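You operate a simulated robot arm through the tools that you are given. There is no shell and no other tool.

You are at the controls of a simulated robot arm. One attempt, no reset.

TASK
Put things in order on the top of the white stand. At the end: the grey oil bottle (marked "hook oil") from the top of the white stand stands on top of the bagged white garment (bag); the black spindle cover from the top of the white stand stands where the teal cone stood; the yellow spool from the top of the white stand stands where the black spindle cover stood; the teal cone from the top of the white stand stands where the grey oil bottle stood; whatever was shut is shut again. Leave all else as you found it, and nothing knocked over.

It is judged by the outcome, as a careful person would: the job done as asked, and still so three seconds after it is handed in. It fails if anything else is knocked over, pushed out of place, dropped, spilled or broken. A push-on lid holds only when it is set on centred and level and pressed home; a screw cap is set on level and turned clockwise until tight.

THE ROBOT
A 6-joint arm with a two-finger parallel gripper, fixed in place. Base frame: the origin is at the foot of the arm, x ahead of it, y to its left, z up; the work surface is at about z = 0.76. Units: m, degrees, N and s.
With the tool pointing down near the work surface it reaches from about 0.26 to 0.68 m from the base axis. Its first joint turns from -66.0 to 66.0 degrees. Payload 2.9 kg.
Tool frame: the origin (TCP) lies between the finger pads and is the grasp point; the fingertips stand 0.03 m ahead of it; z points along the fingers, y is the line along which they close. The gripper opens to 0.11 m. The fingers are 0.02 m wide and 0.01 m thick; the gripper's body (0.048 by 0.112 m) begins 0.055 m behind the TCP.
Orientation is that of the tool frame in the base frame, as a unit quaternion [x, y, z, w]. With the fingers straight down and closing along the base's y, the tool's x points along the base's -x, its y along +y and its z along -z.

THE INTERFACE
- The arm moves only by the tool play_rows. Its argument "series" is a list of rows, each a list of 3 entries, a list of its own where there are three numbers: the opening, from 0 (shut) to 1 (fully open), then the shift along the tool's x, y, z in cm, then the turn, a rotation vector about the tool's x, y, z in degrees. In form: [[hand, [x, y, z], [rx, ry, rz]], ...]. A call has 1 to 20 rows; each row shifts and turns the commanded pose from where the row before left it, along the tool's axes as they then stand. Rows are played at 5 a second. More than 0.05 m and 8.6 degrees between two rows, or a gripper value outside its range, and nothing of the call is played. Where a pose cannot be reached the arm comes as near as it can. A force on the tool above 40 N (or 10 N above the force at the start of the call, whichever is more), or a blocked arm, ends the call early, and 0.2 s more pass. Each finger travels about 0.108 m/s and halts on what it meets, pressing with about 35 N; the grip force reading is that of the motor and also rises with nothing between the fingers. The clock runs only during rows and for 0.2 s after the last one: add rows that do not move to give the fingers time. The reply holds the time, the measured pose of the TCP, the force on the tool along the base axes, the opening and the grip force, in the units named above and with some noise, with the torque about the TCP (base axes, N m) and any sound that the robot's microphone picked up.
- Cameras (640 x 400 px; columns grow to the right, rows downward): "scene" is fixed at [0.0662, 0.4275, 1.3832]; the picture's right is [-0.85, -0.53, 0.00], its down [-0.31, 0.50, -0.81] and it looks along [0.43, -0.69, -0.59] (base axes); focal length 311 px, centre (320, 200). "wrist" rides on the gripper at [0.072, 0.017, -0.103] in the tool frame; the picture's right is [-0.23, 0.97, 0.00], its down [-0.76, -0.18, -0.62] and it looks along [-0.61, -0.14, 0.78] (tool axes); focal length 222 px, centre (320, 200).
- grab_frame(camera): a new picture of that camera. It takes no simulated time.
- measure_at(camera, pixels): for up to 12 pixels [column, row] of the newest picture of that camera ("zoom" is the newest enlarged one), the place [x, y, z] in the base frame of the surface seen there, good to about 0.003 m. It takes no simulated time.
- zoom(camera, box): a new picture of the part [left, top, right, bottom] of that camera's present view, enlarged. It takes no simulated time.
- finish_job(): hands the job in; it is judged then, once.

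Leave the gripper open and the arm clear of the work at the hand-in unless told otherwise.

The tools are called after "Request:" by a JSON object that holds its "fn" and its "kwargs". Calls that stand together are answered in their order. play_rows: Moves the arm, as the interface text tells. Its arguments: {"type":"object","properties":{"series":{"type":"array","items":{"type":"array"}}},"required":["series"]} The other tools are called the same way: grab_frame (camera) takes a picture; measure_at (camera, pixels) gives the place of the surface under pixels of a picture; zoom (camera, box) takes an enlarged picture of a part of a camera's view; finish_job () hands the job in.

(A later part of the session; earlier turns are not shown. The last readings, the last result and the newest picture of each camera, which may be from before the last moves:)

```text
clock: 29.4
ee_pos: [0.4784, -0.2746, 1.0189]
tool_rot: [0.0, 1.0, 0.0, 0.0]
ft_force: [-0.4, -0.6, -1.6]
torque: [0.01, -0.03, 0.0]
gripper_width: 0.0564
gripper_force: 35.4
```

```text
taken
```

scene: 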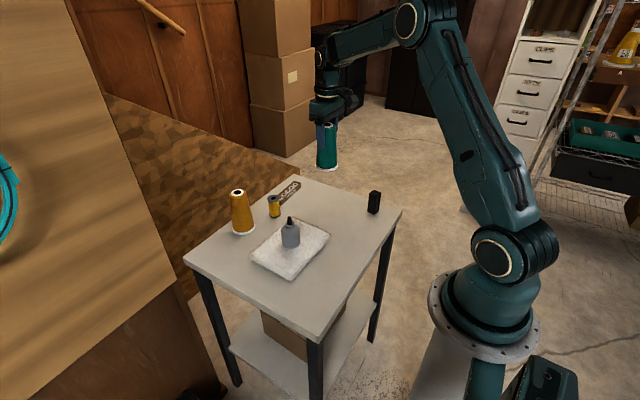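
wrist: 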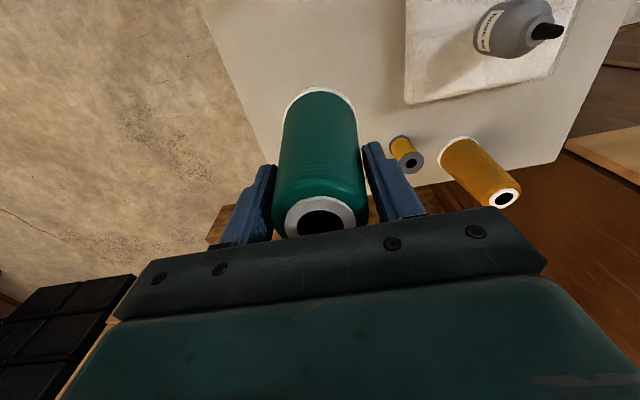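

The cone is over the spot. I lower it to about 3–4 mm above the table, with TCP z ≈ 0.863.

Request:
{"fn": "play_rows", "kwargs": {"series": [[0.3, [0, 0, 1.5], [0, 0, 0]], [0.3, [0, 0, 2.5], [0, 0, 0]], [0.3, [0, 0, 2.5], [0, 0, 0]], [0.3, [0, 0, 2.5], [0, 0, 0]], [0.3, [0, 0, 2.5], [0, 0, 0]], [0.3, [0, 0, 2.0], [0, 0, 0]], [0.3, [0, 0, 1.5], [0, 0, 0]], [0.3, [0, 0, 0.5], [0, 0, 0]], [0.3, [0, 0, 0], [0, 0, 0]], [0.3, [0, 0, 0], [0, 0, 0]]]}}

Request:
{"fn": "zoom", "kwargs": {"camera": "scene", "box": [270, 150, 398, 230]}}

Request:
{"fn": "grab_frame", "kwargs": {"camera": "wrist"}}

```text
clock: 31.6
ee_pos: [0.4797, -0.2757, 0.864]
tool_rot: [0.0, 1.0, 0.0, 0.0]
ft_force: [0.3, 0.5, -1.0]
torque: [-0.01, -0.03, -0.02]
gripper_width: 0.0565
gripper_force: 35.0
```

```text
5.00 times, centred on (334, 190) of scene
```

zoom: 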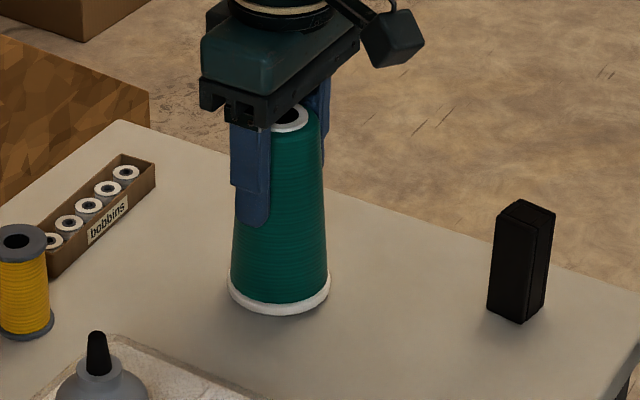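

```text
taken
```

wrist: 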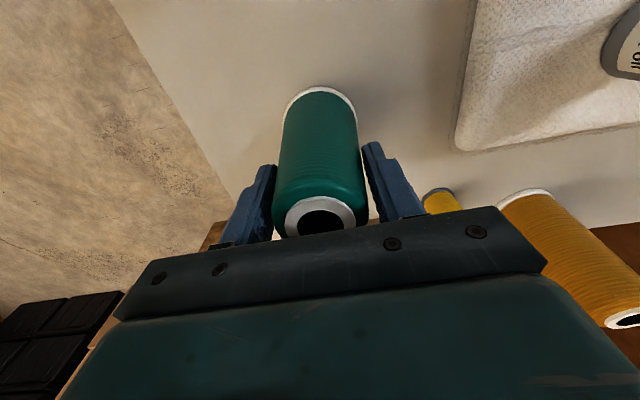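

The cone is upright just over the table. I ease it down in 1 mm steps until contact.

Request:
{"fn": "play_rows", "kwargs": {"series": [[0.3, [0, 0, 0.15], [0, 0, 0]], [0.3, [0, 0, 0.1], [0, 0, 0]], [0.3, [0, 0, 0], [0, 0, 0]], [0.3, [0, 0, 0], [0, 0, 0]]]}}

```text
clock: 32.6
ee_pos: [0.4796, -0.2746, 0.8619]
tool_rot: [0.0, 1.0, 0.001, -0.001]
ft_force: [0.1, 0.1, -1.5]
torque: [0.0, 0.04, -0.02]
gripper_width: 0.0562
gripper_force: 35.2
```

No contact yet. I continue 1 mm at a time.

Request:
{"fn": "play_rows", "kwargs": {"series": [[0.3, [0, 0, 0.1], [0, 0, 0]], [0.3, [0, 0, 0], [0, 0, 0]], [0.3, [0, 0, 0], [0, 0, 0]]]}}

```text
clock: 33.4
ee_pos: [0.4794, -0.2753, 0.8604]
tool_rot: [0.0, 1.0, 0.0, 0.0]
ft_force: [0.1, -0.5, -2.3]
torque: [0.03, 0.01, 0.01]
gripper_width: 0.0562
gripper_force: 35.0
```

Request:
{"fn": "play_rows", "kwargs": {"series": [[0.3, [0, 0, 0.1], [0, 0, 0]], [0.3, [0, 0, 0], [0, 0, 0]], [0.3, [0, 0, 0], [0, 0, 0]]]}}

```text
clock: 34.2
ee_pos: [0.4791, -0.2761, 0.861]
tool_rot: [0.0, 1.0, 0.0, -0.001]
ft_force: [-0.8, -0.9, -1.8]
torque: [0.01, -0.03, 0.0]
gripper_width: 0.0561
gripper_force: 35.7
```

By the commanded sums I'm 0.5 mm above the original grasp height. I take another 0.5–1 mm.

Request:
{"fn": "play_rows", "kwargs": {"series": [[0.3, [0, 0, 0.06], [0, 0, 0]], [0.3, [0, 0, 0], [0, 0, 0]], [0.3, [0, 0, 0], [0, 0, 0]]]}}

```text
clock: 35.0
ee_pos: [0.4794, -0.277, 0.8603]
tool_rot: [0.0, 1.0, 0.0, 0.0]
ft_force: [-0.3, 0.7, -0.9]
torque: [0.0, 0.01, 0.0]
gripper_width: 0.056
gripper_force: 35.1
```

Request:
{"fn": "play_rows", "kwargs": {"series": [[0.3, [0, 0, 0.06], [0, 0, 0]], [0.3, [0, 0, 0], [0, 0, 0]], [0.3, [0, 0, 0], [0, 0, 0]]]}}

```text
clock: 35.8
ee_pos: [0.478, -0.275, 0.8607]
tool_rot: [0.0, 1.0, 0.0, 0.0]
ft_force: [0.1, 0.4, 4.0]
torque: [0.16, 0.06, 0.0]
gripper_width: 0.0561
gripper_force: 34.9
```

Contact has registered (4 N). I open the fingers slowly.

Request:
{"fn": "play_rows", "kwargs": {"series": [[0.51, [0, 0, 0], [0, 0, 0]], [0.54, [0, 0, 0], [0, 0, 0]], [0.58, [0, 0, 0], [0, 0, 0]], [0.66, [0, 0, 0], [0, 0, 0]], [0.8, [0, 0, 0], [0, 0, 0]], [0.8, [0, 0, 0], [0, 0, 0]]]}}

Request:
{"fn": "zoom", "kwargs": {"camera": "scene", "box": [270, 150, 398, 230]}}

Request:
{"fn": "grab_frame", "kwargs": {"camera": "wrist"}}

```text
clock: 37.2
ee_pos: [0.4794, -0.2756, 0.8601]
tool_rot: [0.001, 1.0, 0.001, 0.0]
ft_force: [-0.4, -0.7, -0.2]
torque: [0.05, -0.01, 0.02]
gripper_width: 0.0881
gripper_force: 0.1
```

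```text
5.00 times, centred on (334, 190) of scene
```

zoom: 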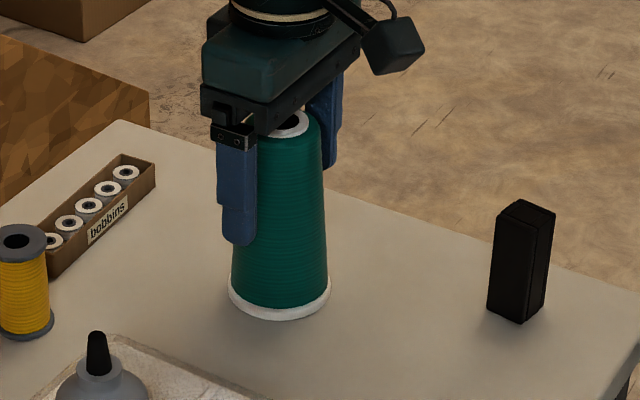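

```text
taken
```

wrist: 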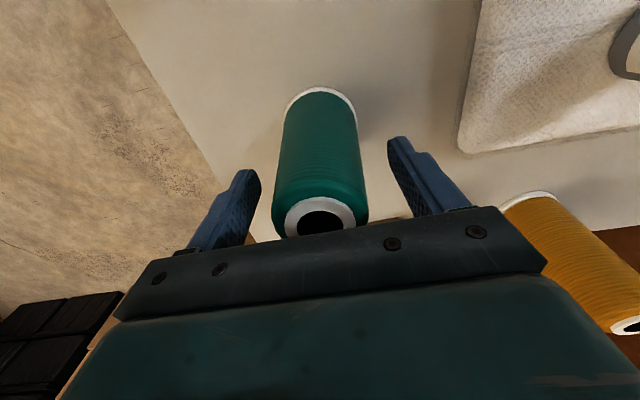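

The teal cone stands upright and free. I rise straight up 14 cm.

Request:
{"fn": "play_rows", "kwargs": {"series": [[0.8, [0, 0, -1.0], [0, 0, 0]], [0.8, [0, 0, -2.0], [0, 0, 0]], [0.8, [0, 0, -3.0], [0, 0, 0]], [0.8, [0, 0, -3.0], [0, 0, 0]], [0.8, [0, 0, -3.0], [0, 0, 0]], [0.8, [0, 0, -2.0], [0, 0, 0]], [0.8, [0, 0, 0], [0, 0, 0]]]}}

Request:
{"fn": "zoom", "kwargs": {"camera": "scene", "box": [270, 150, 398, 230]}}

Request:
{"fn": "grab_frame", "kwargs": {"camera": "wrist"}}

```text
clock: 38.8
ee_pos: [0.4775, -0.2753, 0.9989]
tool_rot: [0.0, 1.0, 0.001, 0.0]
ft_force: [-0.3, 0.0, 0.1]
torque: [-0.01, 0.01, -0.01]
gripper_width: 0.088
gripper_force: 0.1
```

```text
5.00 times, centred on (334, 190) of scene
```

zoom: 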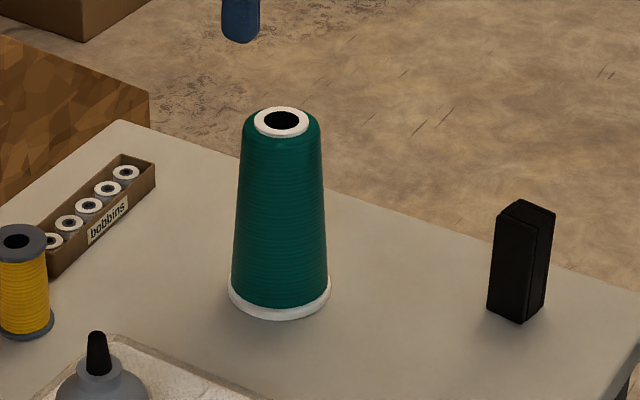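

```text
taken
```

wrist: 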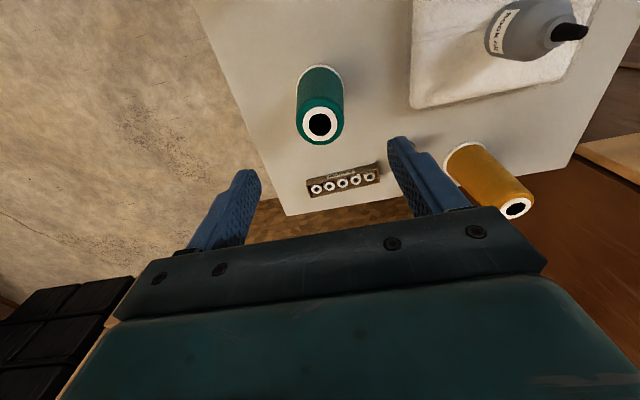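

The teal cone is placed. Next is the black cover: I move above it (dx -13.95 cm, dy -6.2 cm), keeping z ≈ 1.0.

Request:
{"fn": "play_rows", "kwargs": {"series": [[0.8, [1.5, -0.7, 0], [0, 0, 0]], [0.8, [3.3, -1.5, 0], [0, 0, 0]], [0.8, [3.3, -1.5, 0], [0, 0, 0]], [0.8, [3.3, -1.5, 0], [0, 0, 0]], [0.8, [2.55, -1.0, 0], [0, 0, 0]], [0.8, [0, 0, 0], [0, 0, 0]], [0.8, [0, 0, 0], [0, 0, 0]]]}}

Request:
{"fn": "grab_frame", "kwargs": {"camera": "wrist"}}

Request:
{"fn": "zoom", "kwargs": {"camera": "wrist", "box": [260, 50, 380, 140]}}

```text
clock: 40.4
ee_pos: [0.3375, -0.3358, 0.9967]
tool_rot: [0.0, 1.0, 0.0, -0.001]
ft_force: [-0.6, 1.3, -0.3]
torque: [-0.03, 0.0, 0.0]
gripper_width: 0.088
gripper_force: 0.1
```

```text
taken
```

wrist: 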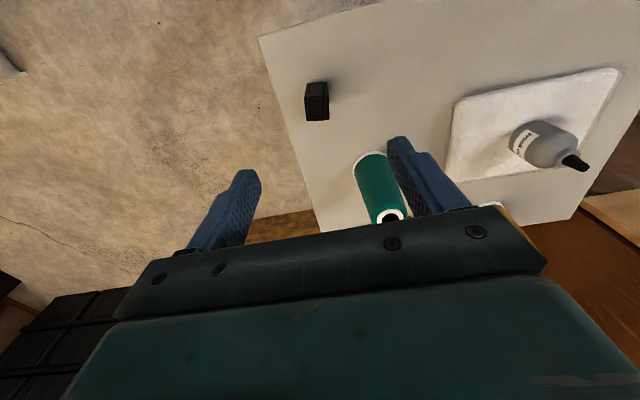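

```text
4.44 times, centred on (320, 95) of wrist
```

zoom: 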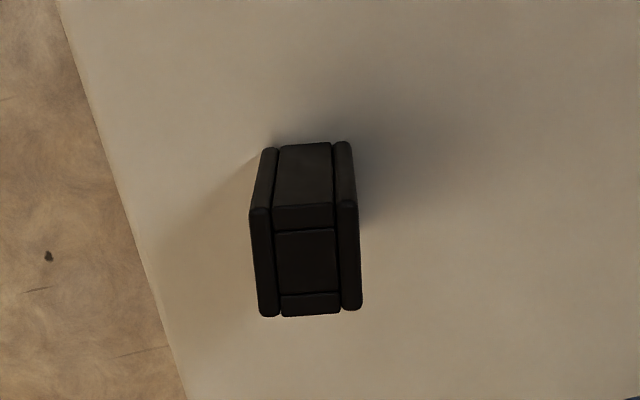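

The cover shows two side plates, on the left and right, and a top panel. I measure the top corners in this zoom to get the exact centre and turn.

Request:
{"fn": "measure_at", "kwargs": {"camera": "zoom", "pixels": [[256, 220], [352, 212], [354, 300], [268, 308], [307, 262], [272, 160], [343, 150], [305, 155], [253, 230], [357, 240], [262, 290], [330, 235]]}}

```text
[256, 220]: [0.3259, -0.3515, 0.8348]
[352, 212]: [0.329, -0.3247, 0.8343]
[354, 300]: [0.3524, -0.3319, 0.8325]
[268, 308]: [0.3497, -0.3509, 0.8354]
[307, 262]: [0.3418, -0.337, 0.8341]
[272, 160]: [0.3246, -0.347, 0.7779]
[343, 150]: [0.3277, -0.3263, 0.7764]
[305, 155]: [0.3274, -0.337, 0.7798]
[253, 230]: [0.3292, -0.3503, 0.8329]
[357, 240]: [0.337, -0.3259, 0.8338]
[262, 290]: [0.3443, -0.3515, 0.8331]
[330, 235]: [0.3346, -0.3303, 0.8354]
```

The cover centre is (0.3395, -0.3395), and the faces are turned about -10°. I correct the position by (+1.5, -3) mm, turn the tool +10° about its z, and descend to z ≈ 0.90.

Request:
{"fn": "play_rows", "kwargs": {"series": [[0.8, [-0.15, -0.3, 1.5], [0, 0, 0]], [0.8, [0, 0, 2.0], [0, 0, 5]], [0.8, [0, 0, 2.5], [0, 0, 5]], [0.8, [0, 0, 2.5], [0, 0, 0]], [0.8, [0, 0, 1.0], [0, 0, 0]], [0.8, [0, 0, 0], [0, 0, 0]], [0.8, [0, 0, 0], [0, 0, 0]]]}}

Request:
{"fn": "grab_frame", "kwargs": {"camera": "wrist"}}

Request:
{"fn": "zoom", "kwargs": {"camera": "scene", "box": [310, 140, 438, 220]}}

```text
clock: 42.0
ee_pos: [0.3403, -0.3407, 0.9024]
tool_rot: [0.087, 0.996, 0.0, 0.0]
ft_force: [0.7, 0.8, 0.5]
torque: [0.01, -0.02, -0.01]
gripper_width: 0.0881
gripper_force: 0.1
```

```text
taken
```

wrist: 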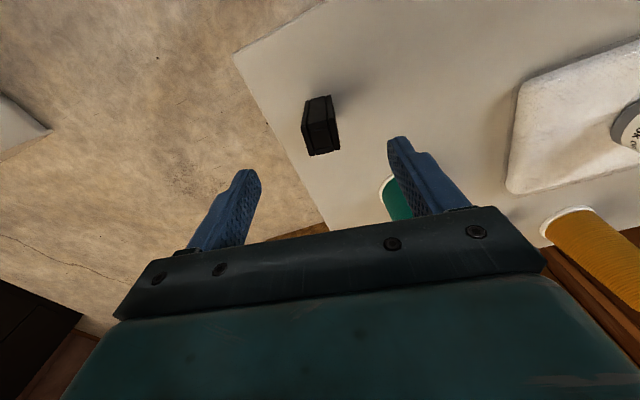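

```text
5.00 times, centred on (374, 180) of scene
```

zoom: 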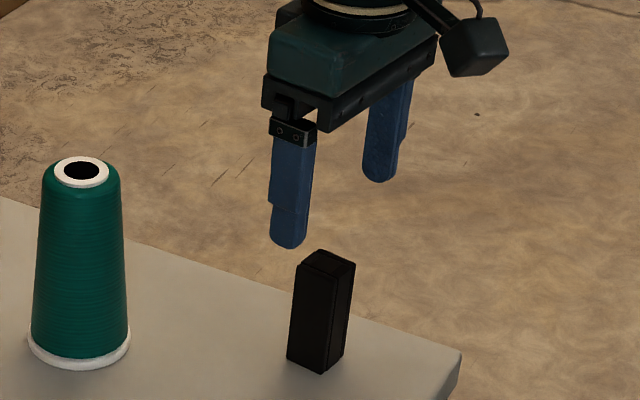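

I zoom on the cover in the wrist view to check the alignment of its faces with the fingers.

Request:
{"fn": "zoom", "kwargs": {"camera": "wrist", "box": [256, 80, 384, 160]}}

```text
5.00 times, centred on (320, 120) of wrist
```

zoom: 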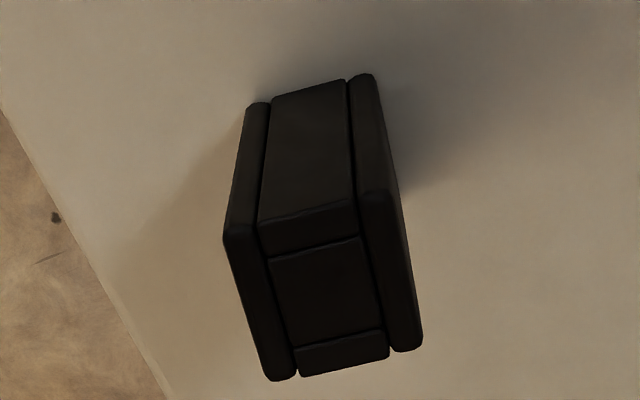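

The face edges agree with the tool's axes to within about 1°, and the centre is about 2 mm off. I nudge +2 mm in tool x and +1.5 mm in tool y, then descend to z ≈ 0.81.

Request:
{"fn": "play_rows", "kwargs": {"series": [[0.8, [0.2, 0.15, 1.5], [0, 0, 0]], [0.8, [0, 0, 2.0], [0, 0, 0]], [0.8, [0, 0, 2.0], [0, 0, 0]], [0.8, [0, 0, 2.0], [0, 0, 0]], [0.8, [0, 0, 1.7], [0, 0, 0]], [0.8, [0, 0, 0], [0, 0, 0]], [0.8, [0, 0, 0], [0, 0, 0]]]}}

Request:
{"fn": "grab_frame", "kwargs": {"camera": "wrist"}}

Request:
{"fn": "zoom", "kwargs": {"camera": "scene", "box": [310, 140, 438, 220]}}

```text
clock: 43.6
ee_pos: [0.3389, -0.3375, 0.8129]
tool_rot: [0.087, 0.996, 0.0, 0.001]
ft_force: [1.1, 0.6, 0.6]
torque: [-0.02, -0.02, -0.04]
gripper_width: 0.0881
gripper_force: 0.0
```

```text
taken
```

wrist: 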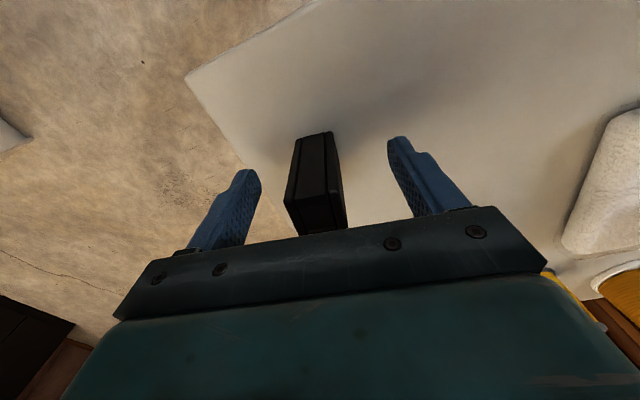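

```text
5.00 times, centred on (374, 180) of scene
```

zoom: 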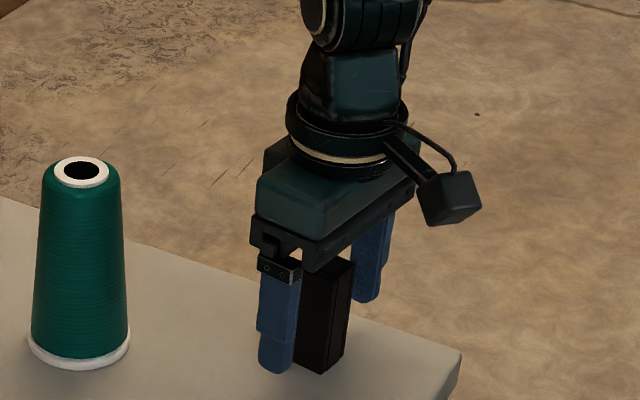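

The cover is between the fingers. I close gradually.

Request:
{"fn": "play_rows", "kwargs": {"series": [[0.55, [0, 0, 0], [0, 0, 0]], [0.4, [0, 0, 0], [0, 0, 0]], [0.33, [0, 0, 0], [0, 0, 0]], [0.28, [0, 0, 0], [0, 0, 0]], [0.24, [0, 0, 0], [0, 0, 0]], [0.2, [0, 0, 0], [0, 0, 0]], [0.14, [0, 0, 0], [0, 0, 0]], [0.14, [0, 0, 0], [0, 0, 0]]]}}

Request:
{"fn": "grab_frame", "kwargs": {"camera": "wrist"}}

Request:
{"fn": "zoom", "kwargs": {"camera": "scene", "box": [310, 140, 438, 220]}}

```text
clock: 45.4
ee_pos: [0.3396, -0.3381, 0.8128]
tool_rot: [0.087, 0.996, 0.0, -0.001]
ft_force: [0.4, -0.4, 0.1]
torque: [-0.03, 0.0, -0.01]
gripper_width: 0.0267
gripper_force: 36.0
```

```text
taken
```

wrist: 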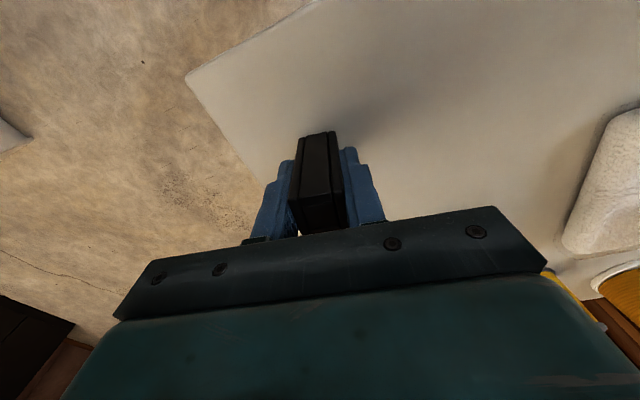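

```text
5.00 times, centred on (374, 180) of scene
```

zoom: 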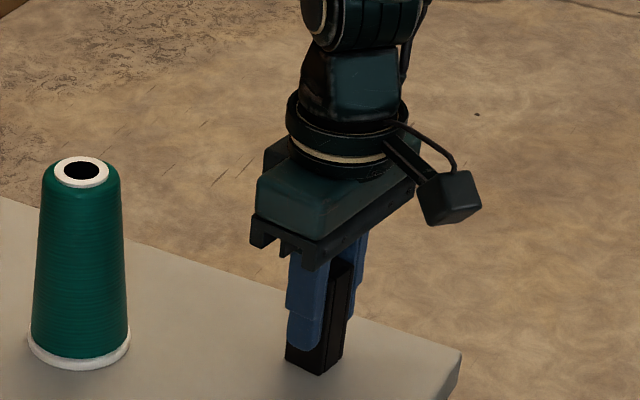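

It's gripped at 26.7 mm. The cover spot is recorded as (0.339, -0.3385). I lift 3 cm and check.

Request:
{"fn": "play_rows", "kwargs": {"series": [[0.14, [0, 0, -0.5], [0, 0, 0]], [0.14, [0, 0, -1.0], [0, 0, 0]], [0.14, [0, 0, -1.5], [0, 0, 0]], [0.14, [0, 0, 0], [0, 0, 0]], [0.14, [0, 0, 0], [0, 0, 0]]]}}

Request:
{"fn": "grab_frame", "kwargs": {"camera": "wrist"}}

Request:
{"fn": "zoom", "kwargs": {"camera": "scene", "box": [310, 140, 438, 220]}}

```text
clock: 46.6
ee_pos: [0.339, -0.339, 0.8432]
tool_rot: [0.088, 0.996, 0.0, 0.0]
ft_force: [0.3, 0.2, 0.1]
torque: [-0.01, -0.03, -0.02]
gripper_width: 0.027
gripper_force: 34.5
```

```text
taken
```

wrist: 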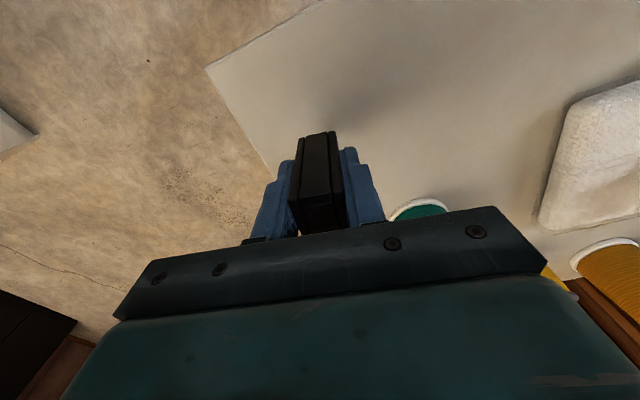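

```text
5.00 times, centred on (374, 180) of scene
```

zoom: 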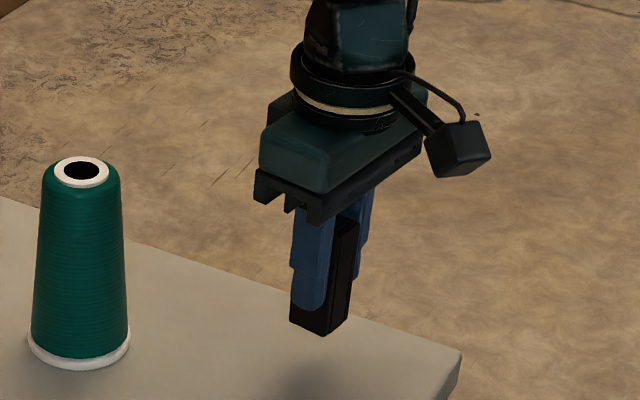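

It holds well. I rise 13.5 cm more, to a TCP of about 0.977 with the cover's bottom at about 0.925, and turn the tool back to square (-10°).

Request:
{"fn": "play_rows", "kwargs": {"series": [[0.14, [0, 0, -2.0], [0, 0, 0]], [0.14, [0, 0, -2.5], [0, 0, 0]], [0.14, [0, 0, -2.5], [0, 0, 0]], [0.14, [0, 0, -2.5], [0, 0, 0]], [0.14, [0, 0, -2.5], [0, 0, -5]], [0.14, [0, 0, -1.5], [0, 0, -5]], [0.14, [0, 0, 0], [0, 0, 0]], [0.14, [0, 0, 0], [0, 0, 0]]]}}

Request:
{"fn": "grab_frame", "kwargs": {"camera": "wrist"}}

```text
clock: 48.4
ee_pos: [0.3397, -0.3394, 0.9765]
tool_rot: [0.0, 1.0, 0.0, 0.001]
ft_force: [-0.2, 0.7, -0.8]
torque: [0.0, -0.03, 0.05]
gripper_width: 0.0269
gripper_force: 34.7
```

```text
taken
```

wrist: 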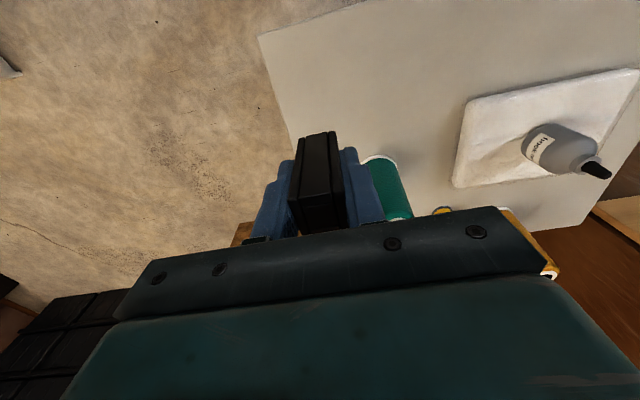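

Now I carry the cover to the teal cone's old spot at (0.630, 0.051), with dx +29.1 cm and dy +39.0 cm, staying at z 0.977 above all tops (0.892).

Request:
{"fn": "play_rows", "kwargs": {"series": [[0.14, [-0.9, 1.2, 0], [0, 0, 0]], [0.14, [-2.25, 3.02, 0], [0, 0, 0]], [0.14, [-2.25, 3.02, 0], [0, 0, 0]], [0.14, [-2.25, 3.02, 0], [0, 0, 0]], [0.14, [-2.25, 3.02, 0], [0, 0, 0]], [0.14, [-2.25, 3.02, 0], [0, 0, 0]], [0.14, [-2.25, 3.02, 0], [0, 0, 0]], [0.14, [-2.25, 3.02, 0], [0, 0, 0]], [0.14, [-2.25, 3.02, 0], [0, 0, 0]], [0.14, [-2.25, 3.02, 0], [0, 0, 0]], [0.14, [-2.25, 3.02, 0], [0, 0, 0]], [0.14, [-2.25, 3.02, 0], [0, 0, 0]], [0.14, [-2.25, 3.02, 0], [0, 0, 0]], [0.14, [-1.2, 1.56, 0], [0, 0, 0]], [0.14, [0, 0, 0], [0, 0, 0]], [0.14, [0, 0, 0], [0, 0, 0]]]}}

Request:
{"fn": "grab_frame", "kwargs": {"camera": "scene"}}

Request:
{"fn": "grab_frame", "kwargs": {"camera": "wrist"}}

```text
clock: 51.8
ee_pos: [0.6293, 0.0513, 0.9773]
tool_rot: [0.0, 1.0, 0.0, 0.0]
ft_force: [-0.5, -0.4, -1.1]
torque: [-0.05, -0.01, -0.02]
gripper_width: 0.0268
gripper_force: 35.0
```

```text
taken
```

scene: 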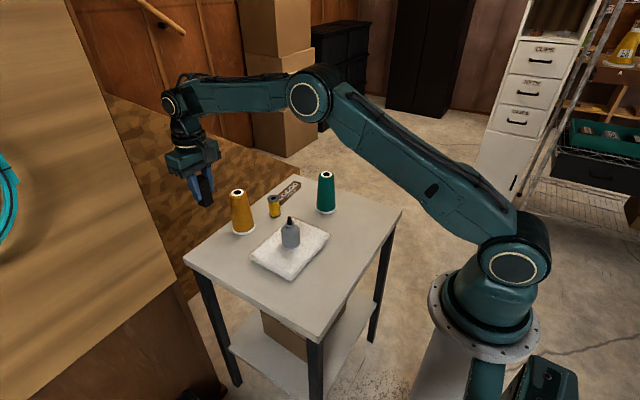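

```text
taken
```

wrist: 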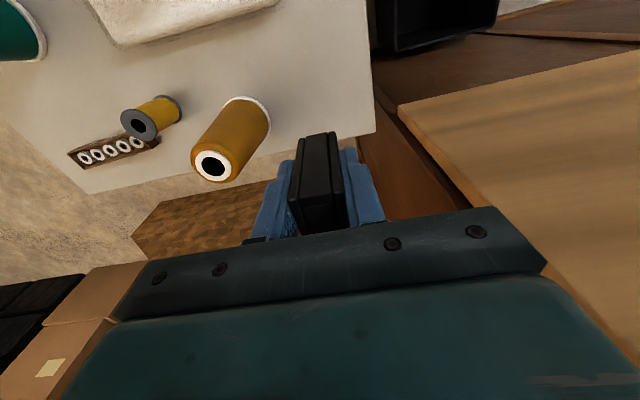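

The cover is over the spot. I descend 16.1 cm of the 16.5 cm lifted.

Request:
{"fn": "play_rows", "kwargs": {"series": [[0.14, [0, 0, 1.5], [0, 0, 0]], [0.14, [0, 0, 2.5], [0, 0, 0]], [0.14, [0, 0, 2.5], [0, 0, 0]], [0.14, [0, 0, 2.5], [0, 0, 0]], [0.14, [0, 0, 2.5], [0, 0, 0]], [0.14, [0, 0, 2.2], [0, 0, 0]], [0.14, [0, 0, 1.5], [0, 0, 0]], [0.14, [0, 0, 0.9], [0, 0, 0]], [0.14, [0, 0, 0], [0, 0, 0]], [0.14, [0, 0, 0], [0, 0, 0]]]}}

Request:
{"fn": "zoom", "kwargs": {"camera": "scene", "box": [160, 160, 288, 260]}}

Request:
{"fn": "grab_frame", "kwargs": {"camera": "wrist"}}

```text
clock: 54.0
ee_pos: [0.6295, 0.0509, 0.8166]
tool_rot: [0.0, 1.0, 0.0, -0.001]
ft_force: [0.2, 0.6, -0.5]
torque: [0.0, 0.01, -0.01]
gripper_width: 0.027
gripper_force: 34.6
```

```text
4.00 times, centred on (224, 210) of scene
```

zoom: 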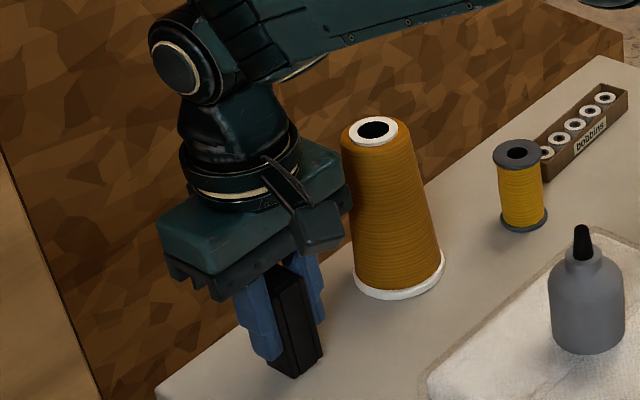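

```text
taken
```

wrist: 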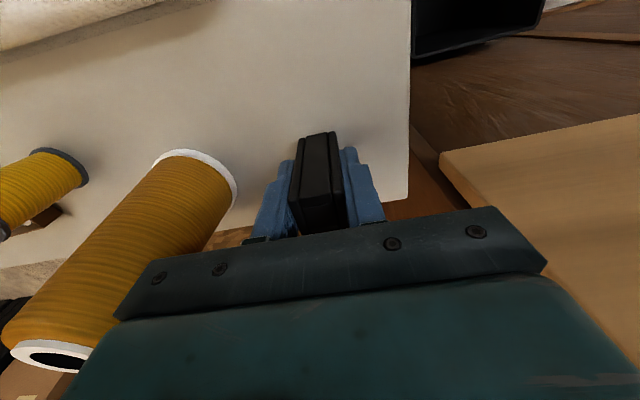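

The orange cone is clear of the gripper. I ease the cover down in fine steps.

Request:
{"fn": "play_rows", "kwargs": {"series": [[0.14, [0, 0, 0.15], [0, 0, 0]], [0.14, [0, 0, 0.1], [0, 0, 0]], [0.14, [0, 0, 0], [0, 0, 0]], [0.14, [0, 0, 0], [0, 0, 0]]]}}

Request:
{"fn": "play_rows", "kwargs": {"series": [[0.14, [0, 0, 0.08], [0, 0, 0]], [0.14, [0, 0, 0], [0, 0, 0]], [0.14, [0, 0, 0], [0, 0, 0]]]}}

```text
clock: 55.0
ee_pos: [0.6302, 0.0522, 0.8145]
tool_rot: [0.001, 1.0, 0.0, 0.0]
ft_force: [-0.3, 0.6, -0.4]
torque: [-0.01, -0.07, 0.01]
gripper_width: 0.0269
gripper_force: 34.8
```

```text
clock: 55.8
ee_pos: [0.6294, 0.0513, 0.8136]
tool_rot: [0.0, 1.0, 0.001, 0.0]
ft_force: [-0.6, -0.1, -0.9]
torque: [0.0, 0.0, 0.0]
gripper_width: 0.0268
gripper_force: 35.1
```

No contact yet. I take another 0.7 mm.

Request:
{"fn": "play_rows", "kwargs": {"series": [[0.14, [0, 0, 0.07], [0, 0, 0]], [0.14, [0, 0, 0], [0, 0, 0]], [0.14, [0, 0, 0], [0, 0, 0]]]}}

```text
clock: 56.6
ee_pos: [0.6304, 0.0521, 0.814]
tool_rot: [0.0, 1.0, 0.0, 0.0]
ft_force: [-0.5, 0.1, 0.9]
torque: [-0.01, -0.02, 0.02]
gripper_width: 0.0271
gripper_force: 35.1
```

Request:
{"fn": "play_rows", "kwargs": {"series": [[0.14, [0, 0, 0.05], [0, 0, 0]], [0.14, [0, 0, 0], [0, 0, 0]], [0.14, [0, 0, 0], [0, 0, 0]]]}}

```text
clock: 57.4
ee_pos: [0.6291, 0.0511, 0.8132]
tool_rot: [0.0, 1.0, 0.0, 0.0]
ft_force: [-2.2, 1.0, 5.1]
torque: [0.04, 0.05, 0.04]
gripper_width: 0.0267
gripper_force: 34.5
```

Contact is at 5 N. I open slowly to about half, which leaves ample room to the orange cone.

Request:
{"fn": "play_rows", "kwargs": {"series": [[0.25, [0, 0, 0], [0, 0, 0]], [0.28, [0, 0, 0], [0, 0, 0]], [0.33, [0, 0, 0], [0, 0, 0]], [0.42, [0, 0, 0], [0, 0, 0]], [0.5, [0, 0, 0], [0, 0, 0]], [0.5, [0, 0, 0], [0, 0, 0]]]}}

Request:
{"fn": "grab_frame", "kwargs": {"camera": "wrist"}}

Request:
{"fn": "zoom", "kwargs": {"camera": "scene", "box": [160, 160, 288, 260]}}

```text
clock: 58.8
ee_pos: [0.6302, 0.0501, 0.8118]
tool_rot: [0.001, 1.0, 0.0, 0.001]
ft_force: [1.0, 1.0, 0.6]
torque: [-0.04, -0.05, 0.02]
gripper_width: 0.055
gripper_force: 0.0
```

```text
taken
```

wrist: 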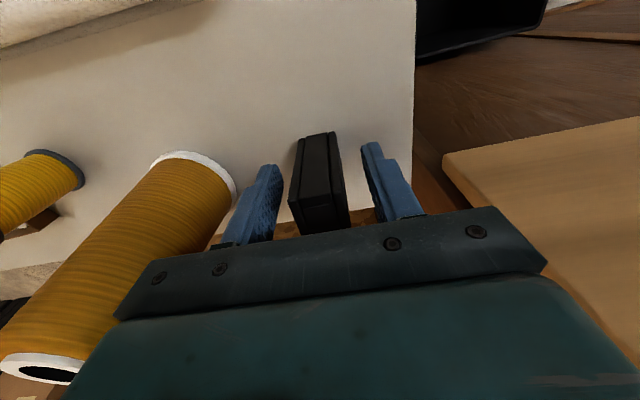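

```text
4.00 times, centred on (224, 210) of scene
```

zoom: 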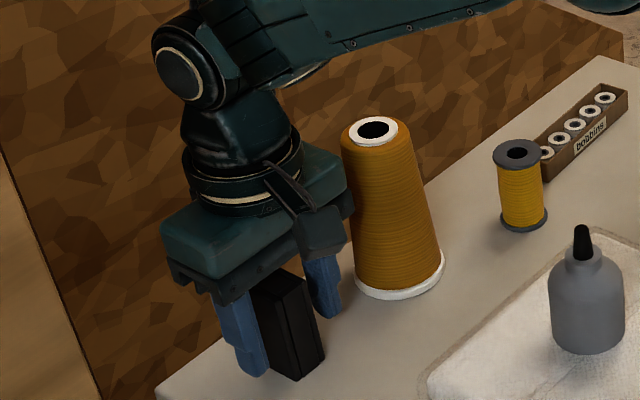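

The cover stands free and upright. I rise straight up by 17 cm.

Request:
{"fn": "play_rows", "kwargs": {"series": [[0.5, [0, 0, -1.0], [0, 0, 0]], [0.5, [0, 0, -2.0], [0, 0, 0]], [0.5, [0, 0, -3.0], [0, 0, 0]], [0.5, [0, 0, -3.5], [0, 0, 0]], [0.5, [0, 0, -3.5], [0, 0, 0]], [0.5, [0, 0, -3.0], [0, 0, 0]], [0.5, [0, 0, -1.0], [0, 0, 0]], [0.5, [0, 0, 0], [0, 0, 0]]]}}

Request:
{"fn": "zoom", "kwargs": {"camera": "scene", "box": [180, 160, 308, 260]}}

Request:
{"fn": "grab_frame", "kwargs": {"camera": "wrist"}}

```text
clock: 60.6
ee_pos: [0.6292, 0.0516, 0.9805]
tool_rot: [0.0, 1.0, 0.001, 0.0]
ft_force: [-0.6, -0.4, -0.2]
torque: [0.01, -0.01, 0.01]
gripper_width: 0.0551
gripper_force: 0.1
```

```text
4.00 times, centred on (244, 210) of scene
```

zoom: 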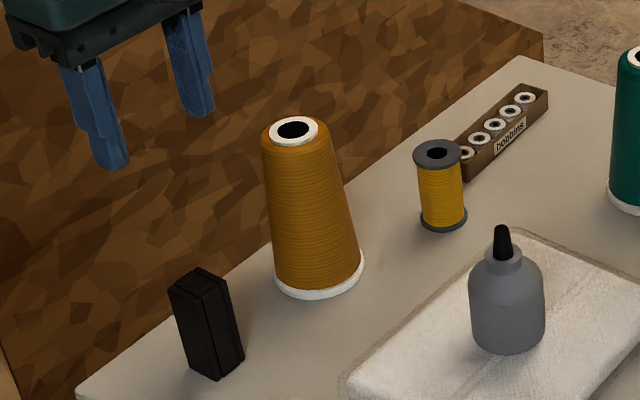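

```text
taken
```

wrist: 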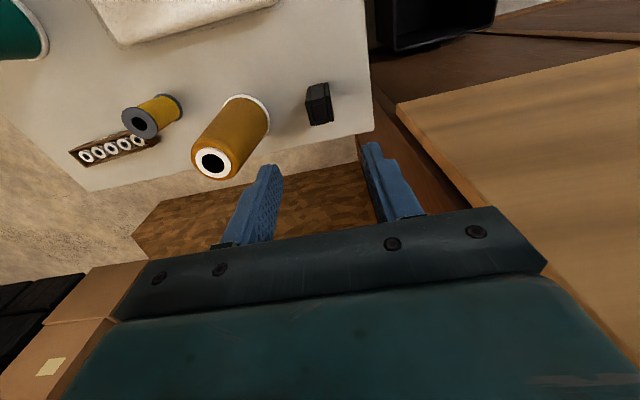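

The cover is standing where the teal cone was. Last comes the yellow spool; I zoom in on it and the bobbin box beside it to plan the grasp.

Request:
{"fn": "zoom", "kwargs": {"camera": "scene", "box": [250, 170, 314, 230]}}

```text
6.67 times, centred on (282, 200) of scene
```

zoom: 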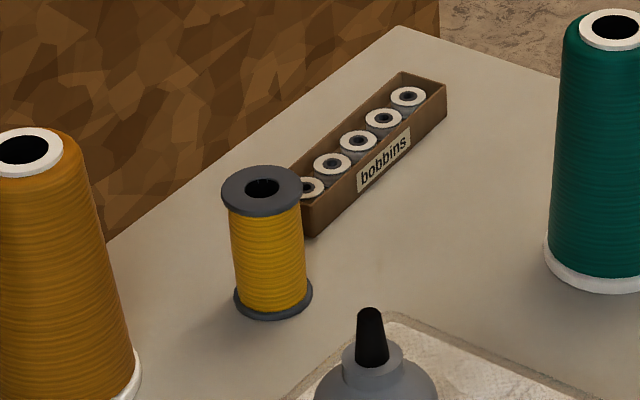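

Request:
{"fn": "measure_at", "kwargs": {"camera": "zoom", "pixels": [[224, 188], [300, 185], [262, 212], [262, 170], [237, 300], [310, 295], [275, 317], [232, 240], [303, 240], [268, 250], [266, 208], [266, 220]]}}

Request:
{"fn": "measure_at", "kwargs": {"camera": "zoom", "pixels": [[308, 212], [312, 233], [320, 208], [318, 233], [402, 75], [444, 88], [446, 110], [380, 160], [305, 225], [98, 250], [130, 380], [60, 150]]}}

```text
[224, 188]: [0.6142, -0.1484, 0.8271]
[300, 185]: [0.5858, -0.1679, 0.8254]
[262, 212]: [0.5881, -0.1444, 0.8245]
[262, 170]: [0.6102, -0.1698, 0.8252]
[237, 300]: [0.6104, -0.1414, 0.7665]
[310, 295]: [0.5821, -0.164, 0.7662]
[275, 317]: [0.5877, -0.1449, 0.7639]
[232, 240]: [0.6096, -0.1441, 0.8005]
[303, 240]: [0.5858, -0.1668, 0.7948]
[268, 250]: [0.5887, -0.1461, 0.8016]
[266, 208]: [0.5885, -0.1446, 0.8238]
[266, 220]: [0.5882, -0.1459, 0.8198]
```

```text
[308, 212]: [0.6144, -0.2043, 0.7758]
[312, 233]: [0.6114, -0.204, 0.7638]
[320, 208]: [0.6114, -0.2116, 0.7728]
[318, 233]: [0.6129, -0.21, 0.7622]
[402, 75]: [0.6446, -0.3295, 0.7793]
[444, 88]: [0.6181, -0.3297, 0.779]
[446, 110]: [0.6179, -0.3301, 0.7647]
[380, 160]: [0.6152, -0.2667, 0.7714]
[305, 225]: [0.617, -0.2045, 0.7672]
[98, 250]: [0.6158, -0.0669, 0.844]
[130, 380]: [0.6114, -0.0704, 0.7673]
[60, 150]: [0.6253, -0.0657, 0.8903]
```

The spool's centre is (0.598, -0.1575), with flanges about 35 mm across, the top at z 0.826 and the bottom at 0.76. The bobbin box ends at y -0.204 and is only 0.779 high, so if I grip with the fingertips at about 0.782 they clear it. I move above the spool at z ≈ 0.98.

Request:
{"fn": "play_rows", "kwargs": {"series": [[0.5, [0.25, -1.5, 0], [0, 0, 0]], [0.5, [0.45, -3.0, 0], [0, 0, 0]], [0.5, [0.45, -3.0, 0], [0, 0, 0]], [0.5, [0.45, -3.0, 0], [0, 0, 0]], [0.5, [0.45, -3.0, 0], [0, 0, 0]], [0.5, [0.45, -3.0, 0], [0, 0, 0]], [0.5, [0.45, -2.87, 0], [0, 0, 0]], [0.5, [0.2, -1.5, 0], [0, 0, 0]], [0.5, [0, 0, 0], [0, 0, 0]], [0.5, [0, 0, 0], [0, 0, 0]]]}}

Request:
{"fn": "grab_frame", "kwargs": {"camera": "wrist"}}

Request:
{"fn": "zoom", "kwargs": {"camera": "wrist", "box": [256, 70, 384, 150]}}

```text
clock: 62.8
ee_pos: [0.5978, -0.1567, 0.9796]
tool_rot: [0.0, 1.0, 0.0, 0.0]
ft_force: [0.0, 0.8, -0.8]
torque: [0.01, 0.03, 0.01]
gripper_width: 0.055
gripper_force: 0.0
```

```text
taken
```

wrist: 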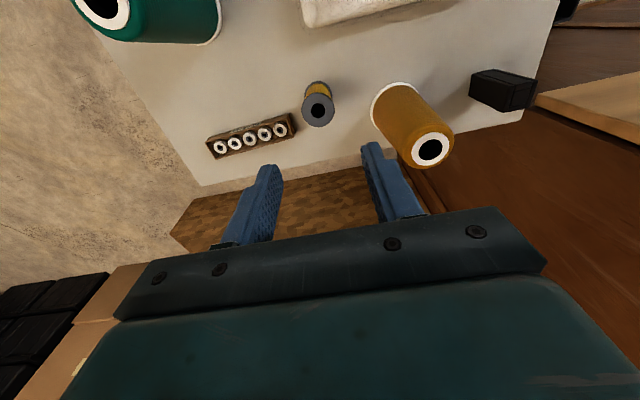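

```text
5.00 times, centred on (320, 110) of wrist
```

zoom: 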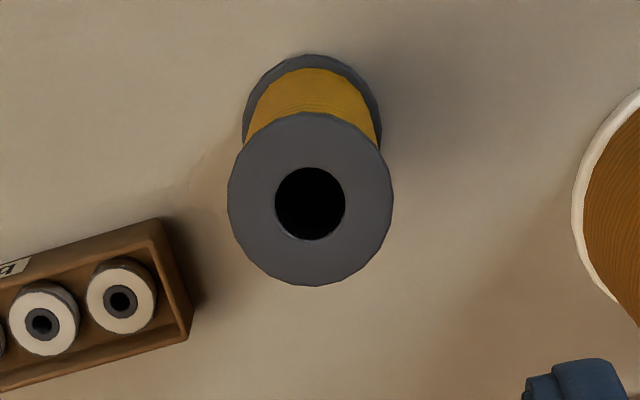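

The spool's top flange is at wrist pixel (318, 110), so the spool is about 2 mm toward -y. I nudge -2 mm and descend to z ≈ 0.87, with the fingertips just above the spool.

Request:
{"fn": "play_rows", "kwargs": {"series": [[0.5, [-0.05, -0.2, 1.5], [0, 0, 0]], [0.5, [0, 0, 2.5], [0, 0, 0]], [0.5, [0, 0, 2.5], [0, 0, 0]], [0.5, [0, 0, 2.5], [0, 0, 0]], [0.5, [0, 0, 2.0], [0, 0, 0]], [0.5, [0, 0, 0], [0, 0, 0]], [0.5, [0, 0, 0], [0, 0, 0]]]}}

Request:
{"fn": "grab_frame", "kwargs": {"camera": "wrist"}}

Request:
{"fn": "zoom", "kwargs": {"camera": "scene", "box": [220, 150, 348, 230]}}

```text
clock: 64.4
ee_pos: [0.5987, -0.1588, 0.8718]
tool_rot: [0.0, 1.0, 0.0, 0.0]
ft_force: [0.2, 0.0, 0.9]
torque: [0.02, -0.01, 0.0]
gripper_width: 0.055
gripper_force: 0.0
```

```text
taken
```

wrist: 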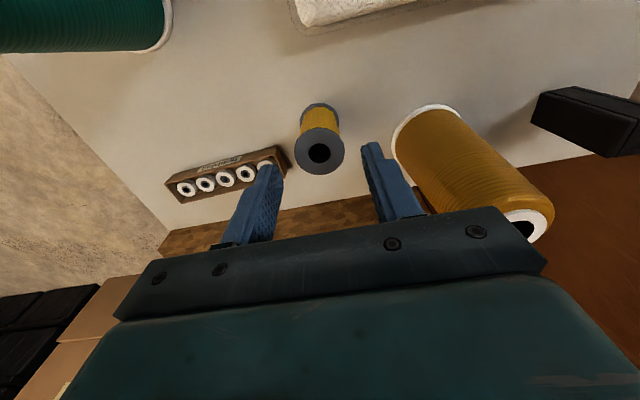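

```text
5.00 times, centred on (284, 190) of scene
```

zoom: 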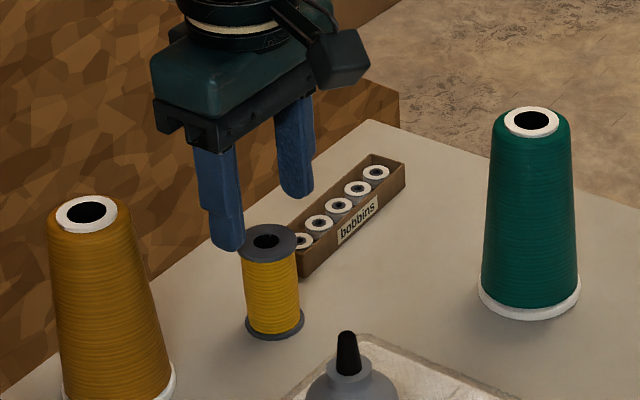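

The flange is centred at (319, 152), matching the expected (320, 153). I descend 5.9 cm to z ≈ 0.813.

Request:
{"fn": "play_rows", "kwargs": {"series": [[0.5, [0, 0, 1.5], [0, 0, 0]], [0.5, [0, 0, 1.5], [0, 0, 0]], [0.5, [0, 0, 1.5], [0, 0, 0]], [0.5, [0, 0, 1.4], [0, 0, 0]], [0.5, [0, 0, 0], [0, 0, 0]], [0.5, [0, 0, 0], [0, 0, 0]]]}}

Request:
{"fn": "grab_frame", "kwargs": {"camera": "wrist"}}

Request:
{"fn": "zoom", "kwargs": {"camera": "scene", "box": [220, 150, 348, 230]}}

```text
clock: 65.8
ee_pos: [0.5993, -0.16, 0.8124]
tool_rot: [0.0, 1.0, -0.001, 0.0]
ft_force: [-0.2, 0.3, 0.5]
torque: [0.02, 0.02, 0.0]
gripper_width: 0.0549
gripper_force: 0.1
```

```text
taken
```

wrist: 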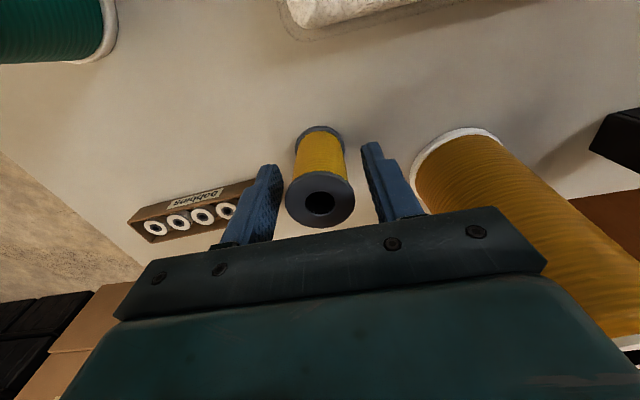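

```text
5.00 times, centred on (284, 190) of scene
```

zoom: 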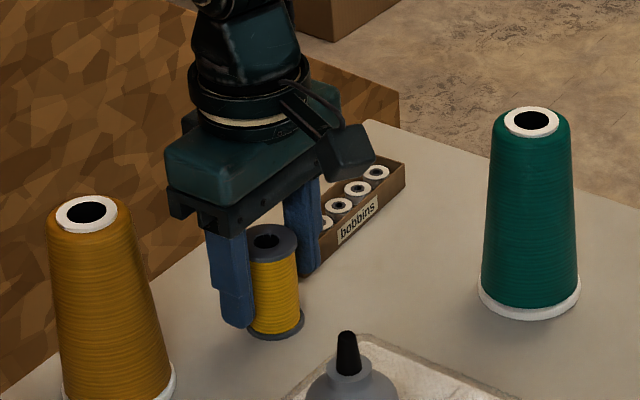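

The spool sits between the fingers, and the box is untouched. I close gradually.

Request:
{"fn": "play_rows", "kwargs": {"series": [[0.44, [0, 0, 0], [0, 0, 0]], [0.4, [0, 0, 0], [0, 0, 0]], [0.36, [0, 0, 0], [0, 0, 0]], [0.32, [0, 0, 0], [0, 0, 0]], [0.28, [0, 0, 0], [0, 0, 0]], [0.22, [0, 0, 0], [0, 0, 0]], [0.22, [0, 0, 0], [0, 0, 0]], [0.22, [0, 0, 0], [0, 0, 0]]]}}

Request:
{"fn": "grab_frame", "kwargs": {"camera": "wrist"}}

Request:
{"fn": "zoom", "kwargs": {"camera": "scene", "box": [220, 150, 348, 230]}}

```text
clock: 67.6
ee_pos: [0.5986, -0.1598, 0.8128]
tool_rot: [-0.001, 1.0, 0.0, -0.001]
ft_force: [-0.5, -0.3, 0.3]
torque: [-0.03, 0.03, 0.02]
gripper_width: 0.0361
gripper_force: 35.1
```

```text
taken
```

wrist: 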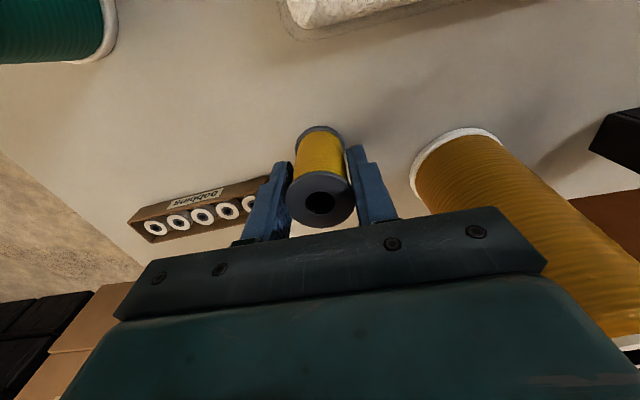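

```text
5.00 times, centred on (284, 190) of scene
```

zoom: 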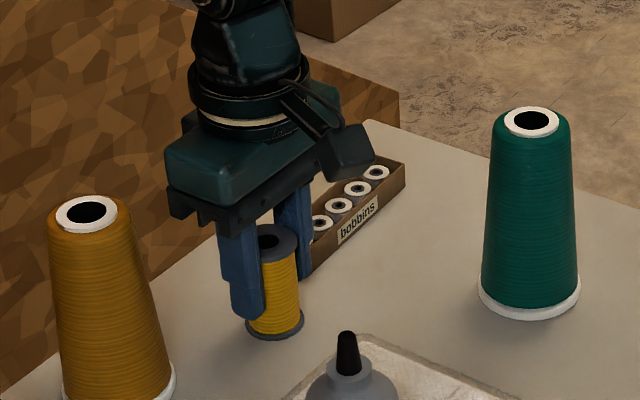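

It's gripped on the 36 mm flange. I lift 3 cm and check.

Request:
{"fn": "play_rows", "kwargs": {"series": [[0.22, [0, 0, -0.5], [0, 0, 0]], [0.22, [0, 0, -1.0], [0, 0, 0]], [0.22, [0, 0, -1.5], [0, 0, 0]], [0.22, [0, 0, 0], [0, 0, 0]], [0.22, [0, 0, 0], [0, 0, 0]]]}}

Request:
{"fn": "grab_frame", "kwargs": {"camera": "wrist"}}

Request:
{"fn": "zoom", "kwargs": {"camera": "scene", "box": [220, 150, 348, 230]}}

```text
clock: 68.8
ee_pos: [0.5999, -0.1599, 0.8428]
tool_rot: [0.0, 1.0, 0.0, 0.001]
ft_force: [-0.1, 0.0, 0.7]
torque: [-0.01, 0.01, 0.01]
gripper_width: 0.0353
gripper_force: 34.7
```

```text
taken
```

wrist: 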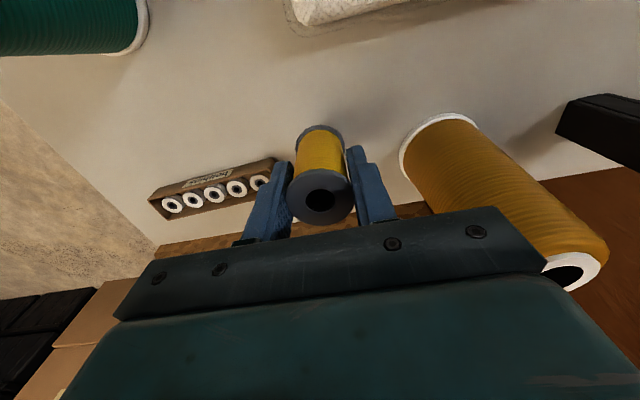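

```text
5.00 times, centred on (284, 190) of scene
```

zoom: 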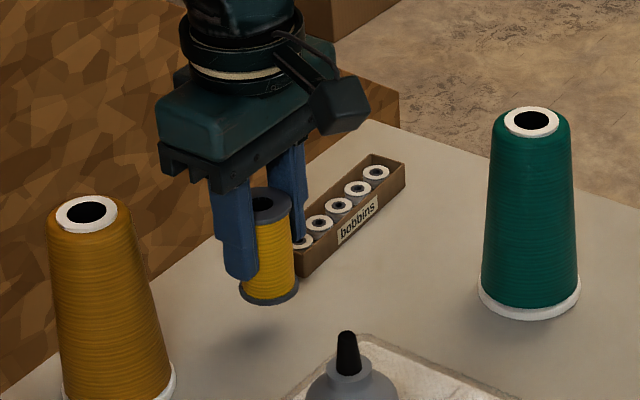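

There may be a slight tilt in the scene view, so I zoom closer on the spool to judge it.

Request:
{"fn": "zoom", "kwargs": {"camera": "scene", "box": [250, 180, 298, 220]}}

Request:
{"fn": "zoom", "kwargs": {"camera": "wrist", "box": [256, 110, 400, 230]}}

```text
10.00 times, centred on (274, 200) of scene
```

zoom: 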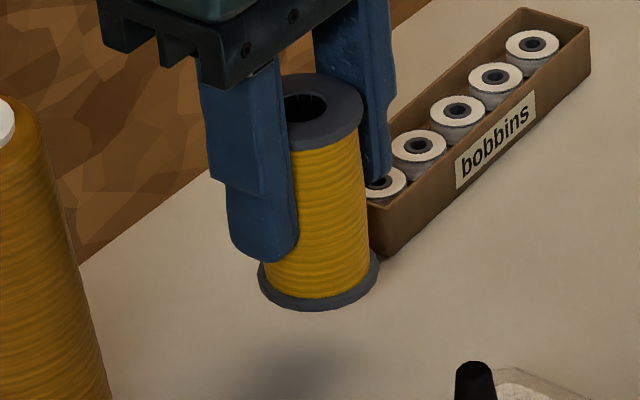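

```text
3.33 times, centred on (328, 170) of wrist
```

zoom: 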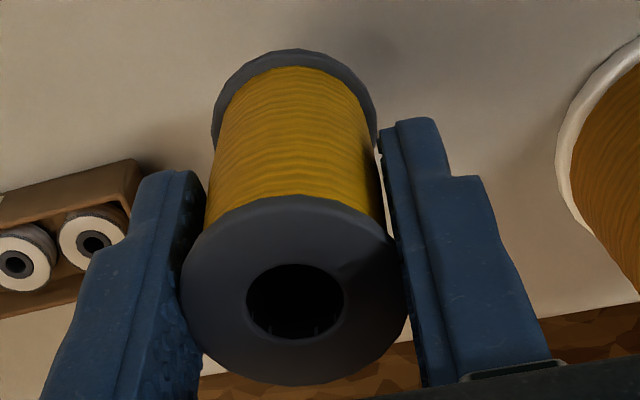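

By comparison with the image's vertical direction (vanishing point about (320, 627)) the tilt is under 2°, so that's fine. I raise the spool 14 cm more, to TCP ≈ 0.982.

Request:
{"fn": "play_rows", "kwargs": {"series": [[0.22, [0, 0, -2.0], [0, 0, 0]], [0.22, [0, 0, -2.5], [0, 0, 0]], [0.22, [0, 0, -2.5], [0, 0, 0]], [0.22, [0, 0, -2.5], [0, 0, 0]], [0.22, [0, 0, -2.5], [0, 0, 0]], [0.22, [0, 0, -2.0], [0, 0, 0]], [0.22, [0, 0, 0], [0, 0, 0]]]}}

Request:
{"fn": "zoom", "kwargs": {"camera": "wrist", "box": [256, 110, 400, 230]}}

```text
clock: 70.4
ee_pos: [0.6021, -0.1607, 0.9838]
tool_rot: [0.0, 1.0, 0.0, 0.0]
ft_force: [-0.7, -0.3, -0.5]
torque: [0.0, 0.01, 0.0]
gripper_width: 0.0323
gripper_force: 35.0
```

```text
3.33 times, centred on (328, 170) of wrist
```

zoom: 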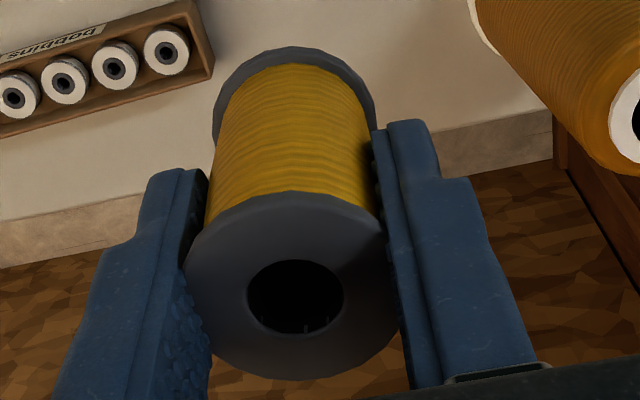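

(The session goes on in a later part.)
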